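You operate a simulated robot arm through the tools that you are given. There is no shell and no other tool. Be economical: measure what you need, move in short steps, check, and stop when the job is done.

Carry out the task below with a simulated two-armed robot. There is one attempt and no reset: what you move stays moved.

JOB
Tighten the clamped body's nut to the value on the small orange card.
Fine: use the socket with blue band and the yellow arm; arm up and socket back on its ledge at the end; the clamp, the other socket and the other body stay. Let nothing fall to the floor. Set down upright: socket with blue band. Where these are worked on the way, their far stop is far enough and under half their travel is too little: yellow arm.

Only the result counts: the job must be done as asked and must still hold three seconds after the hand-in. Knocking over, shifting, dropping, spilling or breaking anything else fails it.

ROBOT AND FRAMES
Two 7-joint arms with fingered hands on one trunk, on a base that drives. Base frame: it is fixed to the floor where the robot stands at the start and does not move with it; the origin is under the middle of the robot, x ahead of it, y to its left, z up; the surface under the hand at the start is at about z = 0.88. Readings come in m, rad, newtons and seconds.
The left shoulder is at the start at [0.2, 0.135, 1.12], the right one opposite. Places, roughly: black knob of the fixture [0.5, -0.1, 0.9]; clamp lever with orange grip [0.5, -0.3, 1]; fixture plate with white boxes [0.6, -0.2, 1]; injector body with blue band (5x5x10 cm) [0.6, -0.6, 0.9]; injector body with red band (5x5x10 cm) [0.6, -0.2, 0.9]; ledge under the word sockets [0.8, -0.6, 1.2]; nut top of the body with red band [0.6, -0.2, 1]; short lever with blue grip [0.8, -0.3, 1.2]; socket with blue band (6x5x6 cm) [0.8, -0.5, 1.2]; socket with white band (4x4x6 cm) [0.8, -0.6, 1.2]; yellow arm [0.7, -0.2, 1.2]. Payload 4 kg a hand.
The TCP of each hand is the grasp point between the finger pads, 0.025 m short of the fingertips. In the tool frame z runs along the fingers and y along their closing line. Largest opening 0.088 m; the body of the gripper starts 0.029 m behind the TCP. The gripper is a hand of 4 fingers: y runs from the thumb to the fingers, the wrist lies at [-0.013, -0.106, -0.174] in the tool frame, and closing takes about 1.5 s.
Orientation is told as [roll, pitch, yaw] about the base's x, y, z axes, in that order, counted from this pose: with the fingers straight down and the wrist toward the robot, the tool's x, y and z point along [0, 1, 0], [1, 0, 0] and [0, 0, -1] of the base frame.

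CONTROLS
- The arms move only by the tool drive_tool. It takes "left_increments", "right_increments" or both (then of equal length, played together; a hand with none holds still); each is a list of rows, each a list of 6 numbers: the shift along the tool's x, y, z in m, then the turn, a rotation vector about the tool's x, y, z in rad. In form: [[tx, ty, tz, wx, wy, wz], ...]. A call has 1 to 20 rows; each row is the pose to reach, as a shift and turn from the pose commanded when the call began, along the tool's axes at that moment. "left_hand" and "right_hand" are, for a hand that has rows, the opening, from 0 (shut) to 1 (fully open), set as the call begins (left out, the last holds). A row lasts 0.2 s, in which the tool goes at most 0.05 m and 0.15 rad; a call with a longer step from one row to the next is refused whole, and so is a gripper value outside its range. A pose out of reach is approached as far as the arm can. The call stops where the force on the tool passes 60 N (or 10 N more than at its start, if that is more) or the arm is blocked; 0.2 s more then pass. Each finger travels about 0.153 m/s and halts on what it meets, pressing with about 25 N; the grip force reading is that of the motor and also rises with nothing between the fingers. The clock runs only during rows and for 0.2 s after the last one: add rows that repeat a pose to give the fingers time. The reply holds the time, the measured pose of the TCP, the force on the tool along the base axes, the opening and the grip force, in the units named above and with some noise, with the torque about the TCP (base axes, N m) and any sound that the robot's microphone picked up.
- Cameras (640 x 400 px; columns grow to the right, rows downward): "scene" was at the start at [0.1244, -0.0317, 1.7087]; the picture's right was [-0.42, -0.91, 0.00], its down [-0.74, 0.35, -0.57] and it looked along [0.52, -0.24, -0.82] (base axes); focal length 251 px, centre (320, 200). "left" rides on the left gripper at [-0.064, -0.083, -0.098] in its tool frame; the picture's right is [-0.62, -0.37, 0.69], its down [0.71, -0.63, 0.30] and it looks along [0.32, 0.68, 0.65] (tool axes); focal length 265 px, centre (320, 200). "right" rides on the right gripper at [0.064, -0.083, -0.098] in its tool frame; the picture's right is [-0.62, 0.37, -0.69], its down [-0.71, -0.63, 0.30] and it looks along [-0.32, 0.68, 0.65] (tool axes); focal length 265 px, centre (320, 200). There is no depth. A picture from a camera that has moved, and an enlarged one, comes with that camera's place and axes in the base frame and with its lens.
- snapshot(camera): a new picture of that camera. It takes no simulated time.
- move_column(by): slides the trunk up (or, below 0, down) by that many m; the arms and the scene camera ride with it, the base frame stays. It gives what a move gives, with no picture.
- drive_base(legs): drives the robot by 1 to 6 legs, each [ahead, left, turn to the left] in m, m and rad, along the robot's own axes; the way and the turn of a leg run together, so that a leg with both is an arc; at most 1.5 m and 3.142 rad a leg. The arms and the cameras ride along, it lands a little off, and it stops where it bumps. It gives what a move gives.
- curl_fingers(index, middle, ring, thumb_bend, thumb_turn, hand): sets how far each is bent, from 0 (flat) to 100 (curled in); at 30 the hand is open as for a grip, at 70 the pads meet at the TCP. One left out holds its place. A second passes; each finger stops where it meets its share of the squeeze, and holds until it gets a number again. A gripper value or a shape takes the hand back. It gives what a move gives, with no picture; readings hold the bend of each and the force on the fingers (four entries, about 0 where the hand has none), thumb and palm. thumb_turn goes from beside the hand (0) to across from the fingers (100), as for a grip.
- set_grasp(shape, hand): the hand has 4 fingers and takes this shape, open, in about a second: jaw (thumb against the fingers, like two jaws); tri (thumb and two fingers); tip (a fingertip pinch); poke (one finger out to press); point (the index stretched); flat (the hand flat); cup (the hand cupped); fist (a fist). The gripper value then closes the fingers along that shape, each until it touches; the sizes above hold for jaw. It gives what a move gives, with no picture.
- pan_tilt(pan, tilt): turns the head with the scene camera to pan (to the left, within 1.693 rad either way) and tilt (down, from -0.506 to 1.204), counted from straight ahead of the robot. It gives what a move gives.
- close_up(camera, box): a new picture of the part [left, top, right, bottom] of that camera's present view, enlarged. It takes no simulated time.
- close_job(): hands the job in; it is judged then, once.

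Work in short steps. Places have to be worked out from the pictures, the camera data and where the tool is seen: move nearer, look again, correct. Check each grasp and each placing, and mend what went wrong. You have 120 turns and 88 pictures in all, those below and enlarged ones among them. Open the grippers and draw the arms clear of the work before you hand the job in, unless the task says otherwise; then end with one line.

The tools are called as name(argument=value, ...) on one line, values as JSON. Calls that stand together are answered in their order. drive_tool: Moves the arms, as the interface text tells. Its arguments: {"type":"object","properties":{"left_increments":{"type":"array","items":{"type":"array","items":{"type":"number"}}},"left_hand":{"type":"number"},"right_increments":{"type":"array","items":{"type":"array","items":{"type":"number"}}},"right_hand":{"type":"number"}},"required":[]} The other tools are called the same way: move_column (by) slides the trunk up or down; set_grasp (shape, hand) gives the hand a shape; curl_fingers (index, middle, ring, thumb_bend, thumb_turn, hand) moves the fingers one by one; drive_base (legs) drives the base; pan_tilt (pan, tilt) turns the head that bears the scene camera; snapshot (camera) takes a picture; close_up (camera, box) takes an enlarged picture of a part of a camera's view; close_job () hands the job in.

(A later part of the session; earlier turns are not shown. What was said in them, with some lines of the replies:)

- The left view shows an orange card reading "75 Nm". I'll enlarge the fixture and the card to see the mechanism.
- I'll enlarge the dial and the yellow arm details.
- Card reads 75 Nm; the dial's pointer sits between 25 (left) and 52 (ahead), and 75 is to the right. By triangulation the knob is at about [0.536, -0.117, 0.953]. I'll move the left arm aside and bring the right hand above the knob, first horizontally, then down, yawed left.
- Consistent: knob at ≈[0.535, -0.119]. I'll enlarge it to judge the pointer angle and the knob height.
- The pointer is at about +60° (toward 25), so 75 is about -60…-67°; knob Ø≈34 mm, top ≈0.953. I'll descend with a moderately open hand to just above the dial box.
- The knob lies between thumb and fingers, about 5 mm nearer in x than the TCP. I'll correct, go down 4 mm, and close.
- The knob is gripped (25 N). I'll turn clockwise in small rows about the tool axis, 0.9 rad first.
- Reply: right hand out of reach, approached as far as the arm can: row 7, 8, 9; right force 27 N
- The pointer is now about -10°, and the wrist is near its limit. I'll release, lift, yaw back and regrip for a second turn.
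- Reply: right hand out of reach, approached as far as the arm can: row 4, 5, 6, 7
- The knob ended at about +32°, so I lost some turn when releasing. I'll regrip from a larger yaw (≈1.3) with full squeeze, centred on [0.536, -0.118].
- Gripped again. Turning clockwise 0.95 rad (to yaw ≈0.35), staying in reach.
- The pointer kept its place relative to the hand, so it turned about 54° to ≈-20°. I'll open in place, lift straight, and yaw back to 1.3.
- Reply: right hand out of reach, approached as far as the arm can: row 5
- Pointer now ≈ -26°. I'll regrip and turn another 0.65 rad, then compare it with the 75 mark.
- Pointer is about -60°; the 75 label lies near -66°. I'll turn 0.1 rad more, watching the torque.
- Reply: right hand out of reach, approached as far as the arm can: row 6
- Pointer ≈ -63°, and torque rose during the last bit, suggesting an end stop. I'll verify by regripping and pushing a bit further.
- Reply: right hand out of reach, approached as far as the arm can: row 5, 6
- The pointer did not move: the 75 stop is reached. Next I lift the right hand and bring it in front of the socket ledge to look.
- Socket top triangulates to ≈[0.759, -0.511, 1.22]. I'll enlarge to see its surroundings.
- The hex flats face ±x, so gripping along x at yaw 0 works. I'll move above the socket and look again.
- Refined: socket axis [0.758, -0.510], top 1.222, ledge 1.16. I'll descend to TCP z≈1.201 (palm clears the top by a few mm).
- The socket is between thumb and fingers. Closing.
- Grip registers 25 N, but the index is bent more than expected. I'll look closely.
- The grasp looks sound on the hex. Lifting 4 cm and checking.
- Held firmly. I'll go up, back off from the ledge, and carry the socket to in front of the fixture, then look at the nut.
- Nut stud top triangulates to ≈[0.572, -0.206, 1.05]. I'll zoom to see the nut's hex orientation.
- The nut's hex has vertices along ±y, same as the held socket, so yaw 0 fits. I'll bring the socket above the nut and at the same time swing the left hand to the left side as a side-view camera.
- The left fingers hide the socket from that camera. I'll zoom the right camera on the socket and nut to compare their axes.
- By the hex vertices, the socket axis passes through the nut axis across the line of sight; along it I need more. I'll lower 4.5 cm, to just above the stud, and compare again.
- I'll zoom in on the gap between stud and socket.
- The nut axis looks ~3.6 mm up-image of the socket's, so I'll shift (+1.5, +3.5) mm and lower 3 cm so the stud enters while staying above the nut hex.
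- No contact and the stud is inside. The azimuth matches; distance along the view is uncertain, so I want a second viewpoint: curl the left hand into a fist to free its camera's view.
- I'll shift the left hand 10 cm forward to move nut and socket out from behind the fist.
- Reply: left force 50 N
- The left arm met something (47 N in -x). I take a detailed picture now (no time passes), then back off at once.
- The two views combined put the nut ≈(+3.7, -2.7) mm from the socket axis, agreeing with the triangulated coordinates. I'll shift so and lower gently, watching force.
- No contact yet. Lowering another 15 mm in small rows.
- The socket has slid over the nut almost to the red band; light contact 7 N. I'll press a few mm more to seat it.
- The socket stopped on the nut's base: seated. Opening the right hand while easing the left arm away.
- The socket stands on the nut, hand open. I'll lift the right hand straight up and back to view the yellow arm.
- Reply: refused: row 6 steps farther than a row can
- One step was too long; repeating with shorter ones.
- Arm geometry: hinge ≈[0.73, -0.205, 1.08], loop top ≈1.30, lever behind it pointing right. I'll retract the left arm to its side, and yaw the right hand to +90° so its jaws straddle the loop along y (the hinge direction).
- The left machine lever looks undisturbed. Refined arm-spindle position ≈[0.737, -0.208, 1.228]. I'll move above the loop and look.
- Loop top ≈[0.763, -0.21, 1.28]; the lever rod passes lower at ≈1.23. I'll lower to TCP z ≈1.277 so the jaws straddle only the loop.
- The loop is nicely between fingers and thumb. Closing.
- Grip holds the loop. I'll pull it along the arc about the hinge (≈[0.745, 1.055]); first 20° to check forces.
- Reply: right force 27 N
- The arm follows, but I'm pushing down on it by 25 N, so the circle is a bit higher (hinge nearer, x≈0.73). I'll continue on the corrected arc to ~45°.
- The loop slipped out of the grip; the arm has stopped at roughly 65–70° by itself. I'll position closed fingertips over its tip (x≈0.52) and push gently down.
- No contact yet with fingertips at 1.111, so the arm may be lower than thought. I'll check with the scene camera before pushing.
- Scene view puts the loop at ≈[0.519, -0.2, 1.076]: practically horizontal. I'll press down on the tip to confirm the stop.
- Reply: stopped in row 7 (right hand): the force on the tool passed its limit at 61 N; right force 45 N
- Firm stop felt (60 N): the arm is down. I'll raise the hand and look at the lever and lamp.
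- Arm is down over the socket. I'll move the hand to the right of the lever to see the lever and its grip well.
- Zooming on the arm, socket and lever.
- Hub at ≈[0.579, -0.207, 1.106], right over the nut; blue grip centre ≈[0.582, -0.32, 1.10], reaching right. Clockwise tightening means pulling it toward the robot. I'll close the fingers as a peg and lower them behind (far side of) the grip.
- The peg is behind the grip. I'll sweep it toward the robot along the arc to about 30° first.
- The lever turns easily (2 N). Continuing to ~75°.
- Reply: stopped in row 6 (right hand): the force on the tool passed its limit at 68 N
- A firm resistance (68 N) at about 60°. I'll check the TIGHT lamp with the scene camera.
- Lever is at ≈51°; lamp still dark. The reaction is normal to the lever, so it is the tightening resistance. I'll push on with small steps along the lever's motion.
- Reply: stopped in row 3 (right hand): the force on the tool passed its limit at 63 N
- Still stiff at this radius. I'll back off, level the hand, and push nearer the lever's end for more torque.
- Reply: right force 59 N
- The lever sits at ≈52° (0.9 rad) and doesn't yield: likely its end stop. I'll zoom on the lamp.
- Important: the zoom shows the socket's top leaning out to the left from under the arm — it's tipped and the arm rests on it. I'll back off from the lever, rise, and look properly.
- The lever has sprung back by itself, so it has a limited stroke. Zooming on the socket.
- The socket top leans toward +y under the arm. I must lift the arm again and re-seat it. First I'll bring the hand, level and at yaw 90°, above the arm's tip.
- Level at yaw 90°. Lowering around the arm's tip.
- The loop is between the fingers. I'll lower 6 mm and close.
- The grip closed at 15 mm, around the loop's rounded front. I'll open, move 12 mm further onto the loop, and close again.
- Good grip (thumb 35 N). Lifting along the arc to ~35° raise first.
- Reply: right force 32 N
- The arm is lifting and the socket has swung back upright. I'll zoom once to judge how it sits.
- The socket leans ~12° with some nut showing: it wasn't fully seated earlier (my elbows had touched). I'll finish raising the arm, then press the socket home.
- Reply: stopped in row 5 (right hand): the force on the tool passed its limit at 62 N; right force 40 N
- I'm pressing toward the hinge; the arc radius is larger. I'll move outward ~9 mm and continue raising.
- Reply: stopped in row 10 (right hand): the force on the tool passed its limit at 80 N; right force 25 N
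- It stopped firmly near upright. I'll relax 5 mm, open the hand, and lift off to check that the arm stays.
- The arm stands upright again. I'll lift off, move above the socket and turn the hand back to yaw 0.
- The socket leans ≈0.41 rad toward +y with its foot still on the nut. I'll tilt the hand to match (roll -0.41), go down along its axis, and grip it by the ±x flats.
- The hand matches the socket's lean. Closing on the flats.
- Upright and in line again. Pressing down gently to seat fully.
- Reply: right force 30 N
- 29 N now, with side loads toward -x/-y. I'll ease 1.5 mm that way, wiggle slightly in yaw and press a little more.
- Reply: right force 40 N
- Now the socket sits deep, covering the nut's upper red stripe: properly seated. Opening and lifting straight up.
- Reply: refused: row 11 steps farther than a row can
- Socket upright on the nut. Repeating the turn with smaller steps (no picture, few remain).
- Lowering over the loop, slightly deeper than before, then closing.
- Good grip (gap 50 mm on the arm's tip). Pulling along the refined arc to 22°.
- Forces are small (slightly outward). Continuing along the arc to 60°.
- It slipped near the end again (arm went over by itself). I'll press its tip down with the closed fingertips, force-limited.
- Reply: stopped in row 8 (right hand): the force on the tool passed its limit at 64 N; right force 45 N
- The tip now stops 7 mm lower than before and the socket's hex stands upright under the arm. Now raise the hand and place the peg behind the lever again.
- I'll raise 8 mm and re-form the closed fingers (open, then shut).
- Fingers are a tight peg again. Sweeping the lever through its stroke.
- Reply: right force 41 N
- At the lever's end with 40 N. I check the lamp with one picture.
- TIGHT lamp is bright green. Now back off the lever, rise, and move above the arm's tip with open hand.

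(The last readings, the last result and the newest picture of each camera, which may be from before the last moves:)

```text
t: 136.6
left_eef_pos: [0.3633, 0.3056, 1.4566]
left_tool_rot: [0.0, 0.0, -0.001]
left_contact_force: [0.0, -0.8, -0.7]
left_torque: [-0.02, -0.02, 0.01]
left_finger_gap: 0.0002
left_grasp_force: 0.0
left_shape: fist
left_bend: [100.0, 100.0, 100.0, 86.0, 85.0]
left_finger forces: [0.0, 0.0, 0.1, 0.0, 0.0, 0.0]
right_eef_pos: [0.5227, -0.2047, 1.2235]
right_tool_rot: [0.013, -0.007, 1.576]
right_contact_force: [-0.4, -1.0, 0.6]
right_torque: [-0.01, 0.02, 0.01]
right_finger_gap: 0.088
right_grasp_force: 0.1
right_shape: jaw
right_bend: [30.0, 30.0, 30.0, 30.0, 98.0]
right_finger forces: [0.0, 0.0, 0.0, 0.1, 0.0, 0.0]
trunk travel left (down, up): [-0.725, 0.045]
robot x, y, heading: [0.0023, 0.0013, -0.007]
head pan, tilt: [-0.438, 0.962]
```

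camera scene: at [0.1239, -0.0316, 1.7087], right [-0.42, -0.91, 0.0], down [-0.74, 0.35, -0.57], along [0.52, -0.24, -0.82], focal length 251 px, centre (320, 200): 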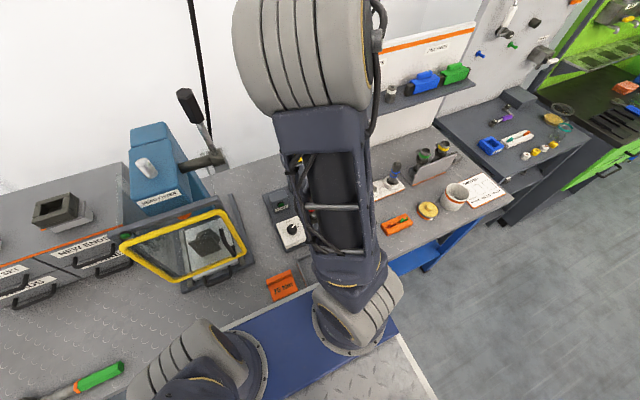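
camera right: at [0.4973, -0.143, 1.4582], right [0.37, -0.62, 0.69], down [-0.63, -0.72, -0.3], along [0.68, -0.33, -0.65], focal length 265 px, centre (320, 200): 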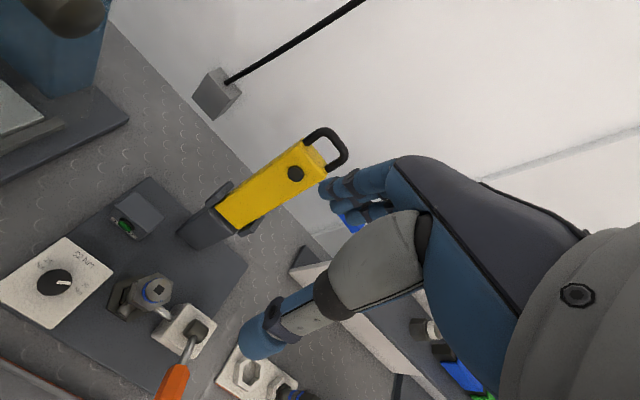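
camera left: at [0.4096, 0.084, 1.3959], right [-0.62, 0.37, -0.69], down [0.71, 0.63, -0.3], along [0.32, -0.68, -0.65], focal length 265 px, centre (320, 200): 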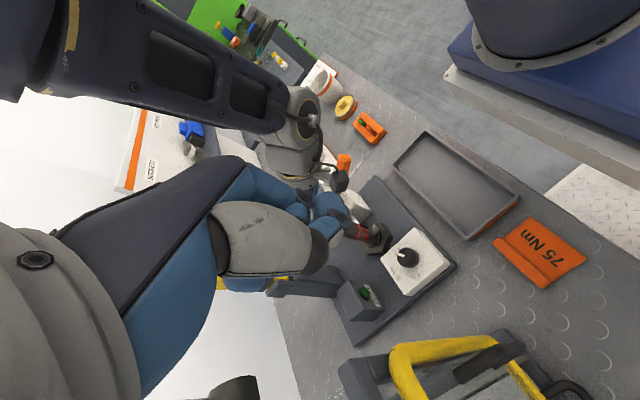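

Lowering around the tip and closing for the lift.

drive_tool(right_increments=[[-0.005, -0.004, 0.04, 0.013, 0.007, 0], [-0.005, -0.004, 0.08, 0.013, 0.007, 0], [-0.005, -0.004, 0.11, 0.013, 0.007, 0], [-0.005, -0.004, 0.13, 0.013, 0.007, 0], [-0.005, -0.004, 0.145, 0.013, 0.007, 0], [-0.005, -0.004, 0.1545, 0.013, 0.007, 0]])

drive_tool(right_increments=[[0, 0, 0, 0, 0, 0], [0, 0, 0, 0, 0, 0], [0, 0, 0, 0, 0, 0], [0, 0, 0, 0, 0, 0], [0, 0, 0, 0, 0, 0], [0, 0, 0, 0, 0, 0], [0, 0, 0, 0, 0, 0]], right_hand=0)

```text
t: 138.0
left_eef_pos: [0.3627, 0.3072, 1.457]
left_tool_rot: [0.002, 0.003, -0.002]
left_contact_force: [-0.5, -0.1, 0.8]
left_torque: [0.0, 0.02, 0.02]
left_finger_gap: 0.0
left_grasp_force: 0.1
left_shape: fist
left_bend: [100.0, 100.0, 100.0, 86.0, 85.0]
left_finger forces: [0.0, 0.0, 0.0, 0.0, 0.0, 0.0]
right_eef_pos: [0.5279, -0.2087, 1.0651]
right_tool_rot: [0.018, 0.004, 1.576]
right_contact_force: [-0.5, 0.7, 0.0]
right_torque: [0.05, -0.03, 0.03]
right_finger_gap: 0.0877
right_grasp_force: 0.1
right_shape: jaw
right_bend: [30.0, 30.0, 30.0, 30.0, 98.0]
right_finger forces: [0.1, 0.0, 0.0, 0.0, 0.1, 0.0]
trunk travel left (down, up): [-0.725, 0.045]
robot x, y, heading: [-0.0035, 0.0, -0.0]
head pan, tilt: [-0.438, 0.962]
```

```text
t: 139.6
left_eef_pos: [0.3624, 0.3063, 1.4572]
left_tool_rot: [0.0, 0.0, -0.003]
left_contact_force: [2.0, 0.6, 0.4]
left_torque: [0.0, -0.01, 0.03]
left_finger_gap: 0.0
left_grasp_force: 0.1
left_shape: fist
left_bend: [100.0, 100.0, 100.0, 86.0, 85.0]
left_finger forces: [0.0, 0.1, 0.0, 0.0, 0.1, 0.1]
right_eef_pos: [0.5275, -0.2096, 1.0652]
right_tool_rot: [0.021, 0.007, 1.577]
right_contact_force: [0.3, -1.6, -1.3]
right_torque: [0.0, 0.07, 0.09]
right_finger_gap: 0.0311
right_grasp_force: 24.8
right_shape: jaw
right_bend: [76.0, 72.0, 47.0, 75.0, 100.0]
right_finger forces: [18.0, 8.6, 3.1, 0.0, 33.2, 0.0]
trunk travel left (down, up): [-0.725, 0.045]
robot x, y, heading: [0.0006, 0.0017, 0.005]
head pan, tilt: [-0.438, 0.962]
```

Same firm grip. Lifting the arm along the full arc to upright.

drive_tool(right_increments=[[-0.0016, 0, -0.0219, 0, 0, 0], [-0.005, 0, -0.0392, 0, 0, 0], [-0.0093, 0, -0.0564, 0, 0, 0], [-0.0155, 0, -0.073, 0, 0, 0], [-0.023, 0, -0.0893, 0, 0, 0], [-0.0318, 0, -0.105, 0, 0, 0], [-0.0415, 0, -0.1202, 0, 0, 0], [-0.0527, 0, -0.1347, 0, 0, 0], [-0.0649, 0, -0.1484, 0, 0, 0], [-0.0787, 0, -0.1609, 0, 0, 0], [-0.0935, 0, -0.1721, 0, 0, 0], [-0.1098, 0, -0.1815, 0, 0, 0], [-0.1268, 0, -0.1893, 0, 0, 0], [-0.1446, 0, -0.1955, 0, 0, 0], [-0.1629, 0, -0.2, 0, 0, 0], [-0.1816, 0, -0.2028, 0, 0, 0], [-0.2005, 0, -0.2038, 0, 0, 0], [-0.2156, 0, -0.2033, 0, 0, 0]])

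```text
t: 143.4
left_eef_pos: [0.3596, 0.3066, 1.4569]
left_tool_rot: [-0.001, 0.002, -0.003]
left_contact_force: [0.3, -0.5, -0.2]
left_torque: [0.0, -0.03, -0.03]
left_finger_gap: 0.0002
left_grasp_force: 0.0
left_shape: fist
left_bend: [100.0, 100.0, 100.0, 86.0, 85.0]
left_finger forces: [0.1, 0.0, 0.0, 0.0, 0.0, 0.0]
right_eef_pos: [0.7347, -0.2063, 1.265]
right_tool_rot: [0.053, 0.003, 1.591]
right_contact_force: [-24.6, 3.2, 5.9]
right_torque: [0.1, 0.36, 0.11]
right_finger_gap: 0.0176
right_grasp_force: 25.3
right_shape: jaw
right_bend: [76.0, 73.0, 43.0, 83.0, 100.0]
right_finger forces: [0.1, 24.9, 4.0, 0.1, 0.0, 0.1]
trunk travel left (down, up): [-0.725, 0.045]
robot x, y, heading: [-0.0036, 0.0017, -0.003]
head pan, tilt: [-0.438, 0.962]
stopped in row 18 (right hand): the force on the tool passed its limit at 77 N (the readings are from after the stop); the commanded pose is now the measured one
```

Upright stop reached as before. Opening, lifting off, and turning back to yaw 0 above the socket.

drive_tool(right_increments=[[0, 0, 0, 0, 0, 0], [0, 0, 0, 0, 0, 0], [0, 0, 0, 0, 0, 0], [0, 0, 0, 0, 0, 0], [0, 0.001, -0.03, 0, 0, 0], [0, 0.002, -0.06, 0, 0, 0], [0, 0.003, -0.09, 0, 0, 0], [0, 0.004, -0.11, 0, 0, 0]], right_hand=1)

drive_tool(right_increments=[[0.02, 0, 0, -0.004, -0.004, 0.14], [0.04, 0, 0, -0.008, -0.008, 0.28], [0.06, 0, 0, -0.012, -0.012, 0.42], [0.08, 0, 0, -0.016, -0.016, 0.56], [0.1, 0, 0, -0.019, -0.019, 0.7], [0.115, 0, 0, -0.023, -0.023, 0.84], [0.13, 0, 0, -0.027, -0.027, 0.98], [0.14, 0, 0, -0.031, -0.031, 1.12], [0.15, 0, 0, -0.035, -0.035, 1.26], [0.155, 0, 0, -0.038, -0.038, 1.4], [0.155, 0, 0, -0.041, -0.041, 1.54], [0.155, 0, 0, -0.042, -0.042, 1.591]])

snapshot(camera="right")

```text
t: 145.2
left_eef_pos: [0.3627, 0.3066, 1.4568]
left_tool_rot: [0.0, 0.0, -0.002]
left_contact_force: [0.3, -0.8, -0.2]
left_torque: [0.0, 0.01, 0.02]
left_finger_gap: 0.0001
left_grasp_force: 0.0
left_shape: fist
left_bend: [100.0, 100.0, 100.0, 86.0, 85.0]
left_finger forces: [0.0, 0.0, 0.0, 0.1, 0.0, 0.0]
right_eef_pos: [0.7439, -0.2023, 1.3771]
right_tool_rot: [0.048, 0.005, 1.585]
right_contact_force: [0.1, 0.4, -0.8]
right_torque: [0.02, 0.0, -0.01]
right_finger_gap: 0.0874
right_grasp_force: 0.0
right_shape: jaw
right_bend: [30.0, 30.0, 30.0, 30.0, 98.0]
right_finger forces: [0.1, 0.1, 0.0, 0.0, 0.0, 0.0]
trunk travel left (down, up): [-0.725, 0.045]
robot x, y, heading: [-0.0033, -0.0005, 0.002]
head pan, tilt: [-0.438, 0.962]
```

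```text
t: 147.8
left_eef_pos: [0.3633, 0.3061, 1.4573]
left_tool_rot: [0.001, 0.0, -0.001]
left_contact_force: [0.2, 0.8, 0.5]
left_torque: [-0.01, 0.0, -0.05]
left_finger_gap: 0.0001
left_grasp_force: 0.1
left_shape: fist
left_bend: [100.0, 100.0, 100.0, 86.0, 85.0]
left_finger forces: [0.1, 0.1, 0.0, 0.0, 0.1, 0.0]
right_eef_pos: [0.5884, -0.2054, 1.3825]
right_tool_rot: [-0.006, -0.005, -0.006]
right_contact_force: [0.1, 0.0, -0.1]
right_torque: [0.01, -0.01, 0.01]
right_finger_gap: 0.0876
right_grasp_force: 0.1
right_shape: jaw
right_bend: [30.0, 30.0, 30.0, 30.0, 98.0]
right_finger forces: [0.0, 0.0, 0.0, 0.1, 0.0, 0.1]
trunk travel left (down, up): [-0.725, 0.045]
robot x, y, heading: [0.0005, -0.0008, -0.004]
head pan, tilt: [-0.438, 0.962]
```

```text
3 pictures are left
camera right: at [0.5044, -0.1394, 1.4807], right [0.36, -0.62, 0.7], down [-0.63, -0.71, -0.3], along [0.69, -0.33, -0.65], focal length 265 px, centre (320, 200)
```

right: 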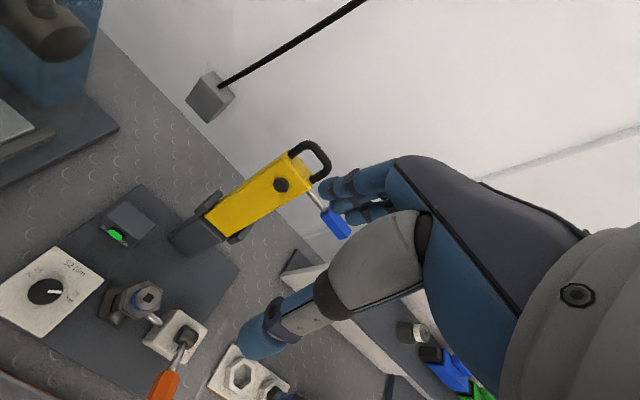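

Arm up, TIGHT lamp lit, socket upright. I'll zoom once to see the socket's current hex angle.

close_up(camera="right", box=[100, 265, 180, 335])

```text
5.71 times, centred on (140, 300) of right
camera zoom: at [0.5044, -0.1394, 1.4807], right [0.36, -0.62, 0.7], down [-0.63, -0.71, -0.3], along [0.69, -0.33, -0.65], focal length 1517 px, centre (1349, -371)
```

zoom: 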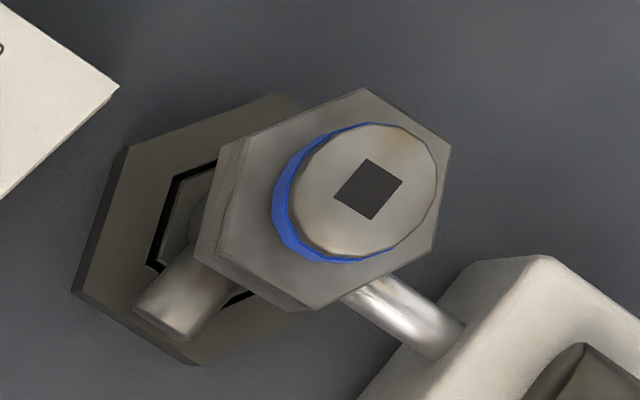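

Hex orientation is unchanged (vertex along +y), socket axis ≈[0.58, -0.208]. I'll descend open around it and close.

drive_tool(right_increments=[[-0.0035, -0.009, 0.03, 0.005, 0.006, -0.006], [-0.0035, -0.009, 0.07, 0.005, 0.006, -0.006], [-0.0035, -0.009, 0.11, 0.005, 0.006, -0.006], [-0.0035, -0.009, 0.15, 0.005, 0.006, -0.006], [-0.0035, -0.009, 0.19, 0.005, 0.006, -0.006], [-0.0035, -0.009, 0.23, 0.005, 0.006, -0.006], [-0.0035, -0.009, 0.27, 0.005, 0.006, -0.006], [-0.0035, -0.009, 0.3, 0.005, 0.006, -0.006], [-0.0035, -0.009, 0.325, 0.005, 0.006, -0.006], [-0.0035, -0.009, 0.34, 0.005, 0.006, -0.006], [-0.0035, -0.009, 0.3515, 0.005, 0.006, -0.006]])

drive_tool(right_increments=[[0, 0, 0, 0, 0, 0], [0, 0, 0, 0, 0, 0], [0, 0, 0, 0, 0, 0], [0, 0, 0, 0, 0, 0], [0, 0, 0, 0, 0, 0], [0, 0, 0, 0, 0, 0], [0, 0, 0, 0, 0, 0]], right_hand=0)

```text
t: 150.2
left_eef_pos: [0.3623, 0.3062, 1.4565]
left_tool_rot: [-0.001, -0.002, -0.002]
left_contact_force: [0.3, 0.4, -0.3]
left_torque: [-0.01, 0.0, 0.02]
left_finger_gap: 0.0
left_grasp_force: 0.2
left_shape: fist
left_bend: [100.0, 100.0, 100.0, 86.0, 85.0]
left_finger forces: [0.1, 0.0, 0.0, 0.0, 0.1, 0.0]
right_eef_pos: [0.5806, -0.2098, 1.0309]
right_tool_rot: [0.002, 0.001, 0.002]
right_contact_force: [-0.2, 0.1, 0.4]
right_torque: [0.03, -0.01, 0.01]
right_finger_gap: 0.0875
right_grasp_force: 0.1
right_shape: jaw
right_bend: [30.0, 30.0, 30.0, 30.0, 98.0]
right_finger forces: [0.0, 0.1, 0.0, 0.0, 0.0, 0.1]
trunk travel left (down, up): [-0.725, 0.045]
robot x, y, heading: [-0.0047, 0.0008, -0.001]
head pan, tilt: [-0.438, 0.962]
```

```text
t: 151.8
left_eef_pos: [0.3632, 0.3066, 1.4577]
left_tool_rot: [0.0, 0.0, -0.001]
left_contact_force: [0.8, -0.4, 0.1]
left_torque: [-0.01, 0.03, -0.02]
left_finger_gap: 0.0001
left_grasp_force: 0.0
left_shape: fist
left_bend: [100.0, 100.0, 100.0, 86.0, 85.0]
left_finger forces: [0.0, 0.0, 0.0, 0.1, 0.0, 0.1]
right_eef_pos: [0.581, -0.211, 1.0322]
right_tool_rot: [0.001, 0.0, 0.003]
right_contact_force: [-2.2, -1.0, -0.8]
right_torque: [-0.04, 0.05, 0.0]
right_finger_gap: 0.0394
right_grasp_force: 24.8
right_shape: jaw
right_bend: [74.0, 45.0, 50.0, 72.0, 100.0]
right_finger forces: [13.2, 7.4, 0.0, 0.1, 22.3, 0.1]
trunk travel left (down, up): [-0.725, 0.045]
robot x, y, heading: [-0.0044, 0.0017, -0.007]
head pan, tilt: [-0.438, 0.962]
```

Gripped as at pick-up. Lifting straight up off the nut.

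drive_tool(right_increments=[[0, 0, -0.008, 0, 0, 0], [0, 0, -0.016, 0, 0, 0], [0, 0, -0.026, 0, 0, 0], [0, 0, -0.038, 0, 0, 0], [0, 0, -0.052, 0, 0, 0], [0, 0, -0.07, 0, 0, 0], [0, 0, -0.1, 0, 0, 0], [0, 0, -0.14, 0, 0, 0], [0, 0, -0.18, 0, 0, 0], [0, 0, -0.22, 0, 0, 0]])

```text
t: 154.0
left_eef_pos: [0.362, 0.307, 1.457]
left_tool_rot: [-0.001, 0.0, -0.002]
left_contact_force: [0.4, 0.7, -0.6]
left_torque: [0.01, -0.01, 0.03]
left_finger_gap: 0.0
left_grasp_force: 0.0
left_shape: fist
left_bend: [100.0, 100.0, 100.0, 86.0, 85.0]
left_finger forces: [0.0, 0.0, 0.1, 0.1, 0.0, 0.0]
right_eef_pos: [0.5836, -0.2104, 1.2528]
right_tool_rot: [-0.004, -0.003, 0.001]
right_contact_force: [0.0, -0.1, -2.2]
right_torque: [0.01, -0.02, -0.01]
right_finger_gap: 0.0389
right_grasp_force: 25.0
right_shape: jaw
right_bend: [74.0, 45.0, 50.0, 72.0, 100.0]
right_finger forces: [14.3, 7.9, 0.0, 0.0, 21.9, 0.0]
trunk travel left (down, up): [-0.725, 0.045]
robot x, y, heading: [-0.0015, -0.002, -0.003]
head pan, tilt: [-0.438, 0.962]
```

Socket held. Carrying it back, above the ledge spot.

drive_tool(right_increments=[[0, -0.03, -0.03, 0, 0, 0], [0, -0.06, -0.06, 0, 0, 0], [0, -0.06, -0.1, 0, 0, 0], [-0.04, -0.06, -0.12, 0, 0, 0], [-0.08, -0.06, -0.12, 0, 0, 0], [-0.12, -0.06, -0.12, 0, 0, 0], [-0.16, -0.06, -0.12, 0, 0, 0], [-0.2, -0.06, -0.12, 0, 0, 0], [-0.24, -0.06, -0.12, 0, 0, 0], [-0.28, -0.06, -0.12, 0, 0, 0], [-0.3016, -0.04, -0.12, 0, 0, 0], [-0.3016, 0, -0.12, 0, 0, 0], [-0.3016, 0.04, -0.12, 0, 0, 0], [-0.3016, 0.08, -0.12, 0, 0, 0], [-0.3016, 0.12, -0.12, 0, 0, 0], [-0.3016, 0.15, -0.12, 0, 0, 0], [-0.3016, 0.175, -0.12, 0, 0, 0]])

```text
t: 157.6
left_eef_pos: [0.3626, 0.3068, 1.4563]
left_tool_rot: [-0.001, 0.002, -0.002]
left_contact_force: [-0.4, -0.5, -1.4]
left_torque: [-0.01, 0.01, -0.04]
left_finger_gap: 0.0
left_grasp_force: 0.1
left_shape: fist
left_bend: [100.0, 100.0, 100.0, 86.0, 85.0]
left_finger forces: [0.0, 0.0, 0.0, 0.0, 0.1, 0.0]
right_eef_pos: [0.7564, -0.5122, 1.3706]
right_tool_rot: [0.001, -0.001, 0.001]
right_contact_force: [-0.1, -0.4, -0.6]
right_torque: [0.0, -0.04, -0.01]
right_finger_gap: 0.0391
right_grasp_force: 24.6
right_shape: jaw
right_bend: [74.0, 45.0, 50.0, 72.0, 100.0]
right_finger forces: [14.3, 7.8, 0.0, 0.0, 22.0, 0.1]
trunk travel left (down, up): [-0.725, 0.045]
robot x, y, heading: [0.0006, 0.0004, 0.002]
head pan, tilt: [-0.438, 0.962]
```

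Descending to just above the ledge, then very slowly to touch.

drive_tool(right_increments=[[0.001, 0.003, 0.03, 0, 0, 0], [0.001, 0.003, 0.07, 0, 0, 0], [0.001, 0.003, 0.11, 0, 0, 0], [0.001, 0.003, 0.14, 0, 0, 0], [0.001, 0.003, 0.155, 0, 0, 0], [0.001, 0.003, 0.16, 0, 0, 0], [0.001, 0.003, 0.163, 0, 0, 0], [0.001, 0.003, 0.166, 0, 0, 0], [0.001, 0.003, 0.168, 0, 0, 0]])

```text
t: 159.6
left_eef_pos: [0.3618, 0.307, 1.4568]
left_tool_rot: [0.0, 0.0, -0.002]
left_contact_force: [0.2, -0.2, 0.7]
left_torque: [-0.02, -0.01, 0.01]
left_finger_gap: 0.0
left_grasp_force: 0.0
left_shape: fist
left_bend: [100.0, 100.0, 100.0, 86.0, 85.0]
left_finger forces: [0.0, 0.0, 0.0, 0.1, 0.0, 0.0]
right_eef_pos: [0.7603, -0.5111, 1.2034]
right_tool_rot: [-0.002, -0.001, 0.003]
right_contact_force: [-1.8, 0.0, 5.6]
right_torque: [-0.02, -0.04, 0.03]
right_finger_gap: 0.0389
right_grasp_force: 25.4
right_shape: jaw
right_bend: [74.0, 45.0, 50.0, 72.0, 100.0]
right_finger forces: [13.5, 7.5, 0.1, 0.0, 23.0, 0.0]
trunk travel left (down, up): [-0.725, 0.045]
robot x, y, heading: [0.002, -0.0018, -0.004]
head pan, tilt: [-0.438, 0.962]
```

Touching the ledge (5.6 N). One more millimetre, then a look.

drive_tool(right_increments=[[0, 0, 0.001, 0, 0, 0], [0, 0, 0.0015, 0, 0, 0]])

snapshot(camera="right")

```text
t: 160.2
left_eef_pos: [0.3611, 0.3066, 1.4561]
left_tool_rot: [0.0, 0.0, -0.001]
left_contact_force: [0.9, 0.2, -0.6]
left_torque: [0.01, 0.02, 0.01]
left_finger_gap: 0.0003
left_grasp_force: 0.0
left_shape: fist
left_bend: [100.0, 100.0, 100.0, 86.0, 85.0]
left_finger forces: [0.0, 0.1, 0.1, 0.1, 0.0, 0.1]
right_eef_pos: [0.7602, -0.5111, 1.2034]
right_tool_rot: [-0.002, 0.0, 0.002]
right_contact_force: [-2.4, 2.0, 12.3]
right_torque: [0.03, 0.0, 0.03]
right_finger_gap: 0.0391
right_grasp_force: 24.5
right_shape: jaw
right_bend: [74.0, 45.0, 50.0, 72.0, 100.0]
right_finger forces: [14.0, 8.0, 0.0, 0.0, 25.0, 0.1]
trunk travel left (down, up): [-0.725, 0.045]
robot x, y, heading: [-0.0004, -0.0014, 0.005]
head pan, tilt: [-0.438, 0.962]
```

```text
1 pictures are left
camera right: at [0.6764, -0.4467, 1.301], right [0.37, -0.62, 0.69], down [-0.63, -0.72, -0.3], along [0.69, -0.32, -0.65], focal length 265 px, centre (320, 200)
```

right: 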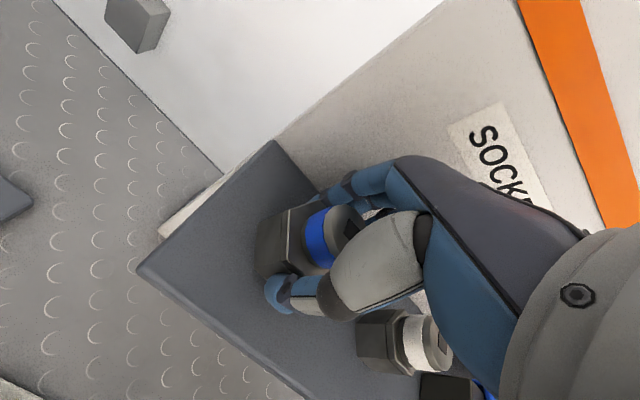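

Same spot and upright as at pick-up, standing on the ledge. Opening and lifting straight up, then backing off.

drive_tool(right_increments=[[0, 0, -0.0005, 0, 0, 0], [0, 0, -0.0005, 0, 0, 0], [0, 0, -0.0005, 0, 0, 0], [0, 0, -0.0005, 0, 0, 0], [0, 0, -0.0005, 0, 0, 0], [0, 0, -0.015, 0, 0, 0], [0, 0, -0.04, 0, 0, 0], [0, 0, -0.08, 0, 0, 0], [0, 0, -0.12, 0, 0, 0], [0, 0, -0.16, 0, 0, 0], [0, 0, -0.2, 0, 0, 0], [0, -0.04, -0.21, 0, 0, 0], [0, -0.08, -0.21, 0, 0, 0], [0, -0.12, -0.21, 0, 0, 0], [0, -0.16, -0.21, 0, 0, 0], [0, -0.2, -0.21, 0, 0, 0], [0, -0.24, -0.21, 0, 0, 0], [0, -0.28, -0.21, 0, 0, 0], [0, -0.32, -0.21, 0, 0, 0], [0, -0.36, -0.21, 0, 0, 0]], right_hand=0.9)

snapshot(camera="right")

```text
t: 164.4
left_eef_pos: [0.3627, 0.3069, 1.4567]
left_tool_rot: [-0.001, 0.001, -0.002]
left_contact_force: [-0.1, -1.3, -0.6]
left_torque: [-0.03, 0.04, -0.02]
left_finger_gap: 0.0
left_grasp_force: 0.1
left_shape: fist
left_bend: [100.0, 100.0, 100.0, 86.0, 85.0]
left_finger forces: [0.0, 0.0, 0.1, 0.1, 0.1, 0.0]
right_eef_pos: [0.3983, -0.5129, 1.4119]
right_tool_rot: [0.0, -0.001, 0.001]
right_contact_force: [0.3, -0.3, -0.6]
right_torque: [0.0, 0.02, 0.0]
right_finger_gap: 0.0793
right_grasp_force: 0.1
right_shape: jaw
right_bend: [29.0, 32.0, 30.0, 33.0, 98.0]
right_finger forces: [0.1, 0.0, 0.0, 0.0, 0.0, 0.0]
trunk travel left (down, up): [-0.725, 0.045]
robot x, y, heading: [-0.0009, 0.0027, -0.003]
head pan, tilt: [-0.438, 0.962]
```

```text
0 pictures are left
camera right: at [0.3134, -0.4486, 1.5111], right [0.37, -0.62, 0.69], down [-0.63, -0.72, -0.3], along [0.68, -0.32, -0.65], focal length 265 px, centre (320, 200)
```

right: 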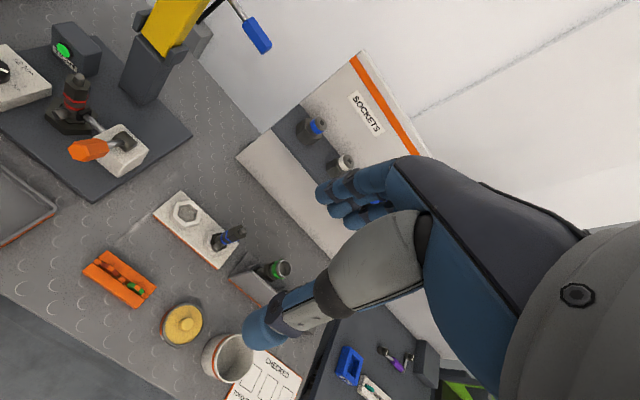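

All looks right: the lamp is lit, the arm is up, both sockets stand on the ledge, the clamp is untouched and the other body is in its tray. I'll open the left hand and hand in.

set_grasp(hand="left", shape="jaw")

close_job()

```text
t: 165.3
left_eef_pos: [0.3632, 0.3058, 1.4556]
left_tool_rot: [0.0, -0.001, -0.002]
left_contact_force: [0.6, 0.4, 0.4]
left_torque: [0.01, 0.01, -0.01]
left_finger_gap: 0.0878
left_grasp_force: 0.0
left_shape: jaw
left_bend: [30.0, 30.0, 30.0, 30.0, 97.0]
left_finger forces: [0.0, 0.0, 0.0, 0.0, 0.0, 0.0]
right_eef_pos: [0.3976, -0.5136, 1.4139]
right_tool_rot: [0.001, 0.001, 0.002]
right_contact_force: [-0.6, 0.1, -1.6]
right_torque: [0.0, 0.01, 0.0]
right_finger_gap: 0.0789
right_grasp_force: 0.0
right_shape: jaw
right_bend: [29.0, 32.0, 30.0, 33.0, 98.0]
right_finger forces: [0.0, 0.0, 0.0, 0.1, 0.0, 0.0]
trunk travel left (down, up): [-0.725, 0.045]
robot x, y, heading: [-0.0012, -0.0008, -0.0]
head pan, tilt: [-0.438, 0.962]
```

```text
The job is handed in.
```

The nut is tightened with the dial set to 75 Nm and the TIGHT lamp lit; the yellow arm is up, the blue-band socket is upright on its ledge, and the job is handed in.
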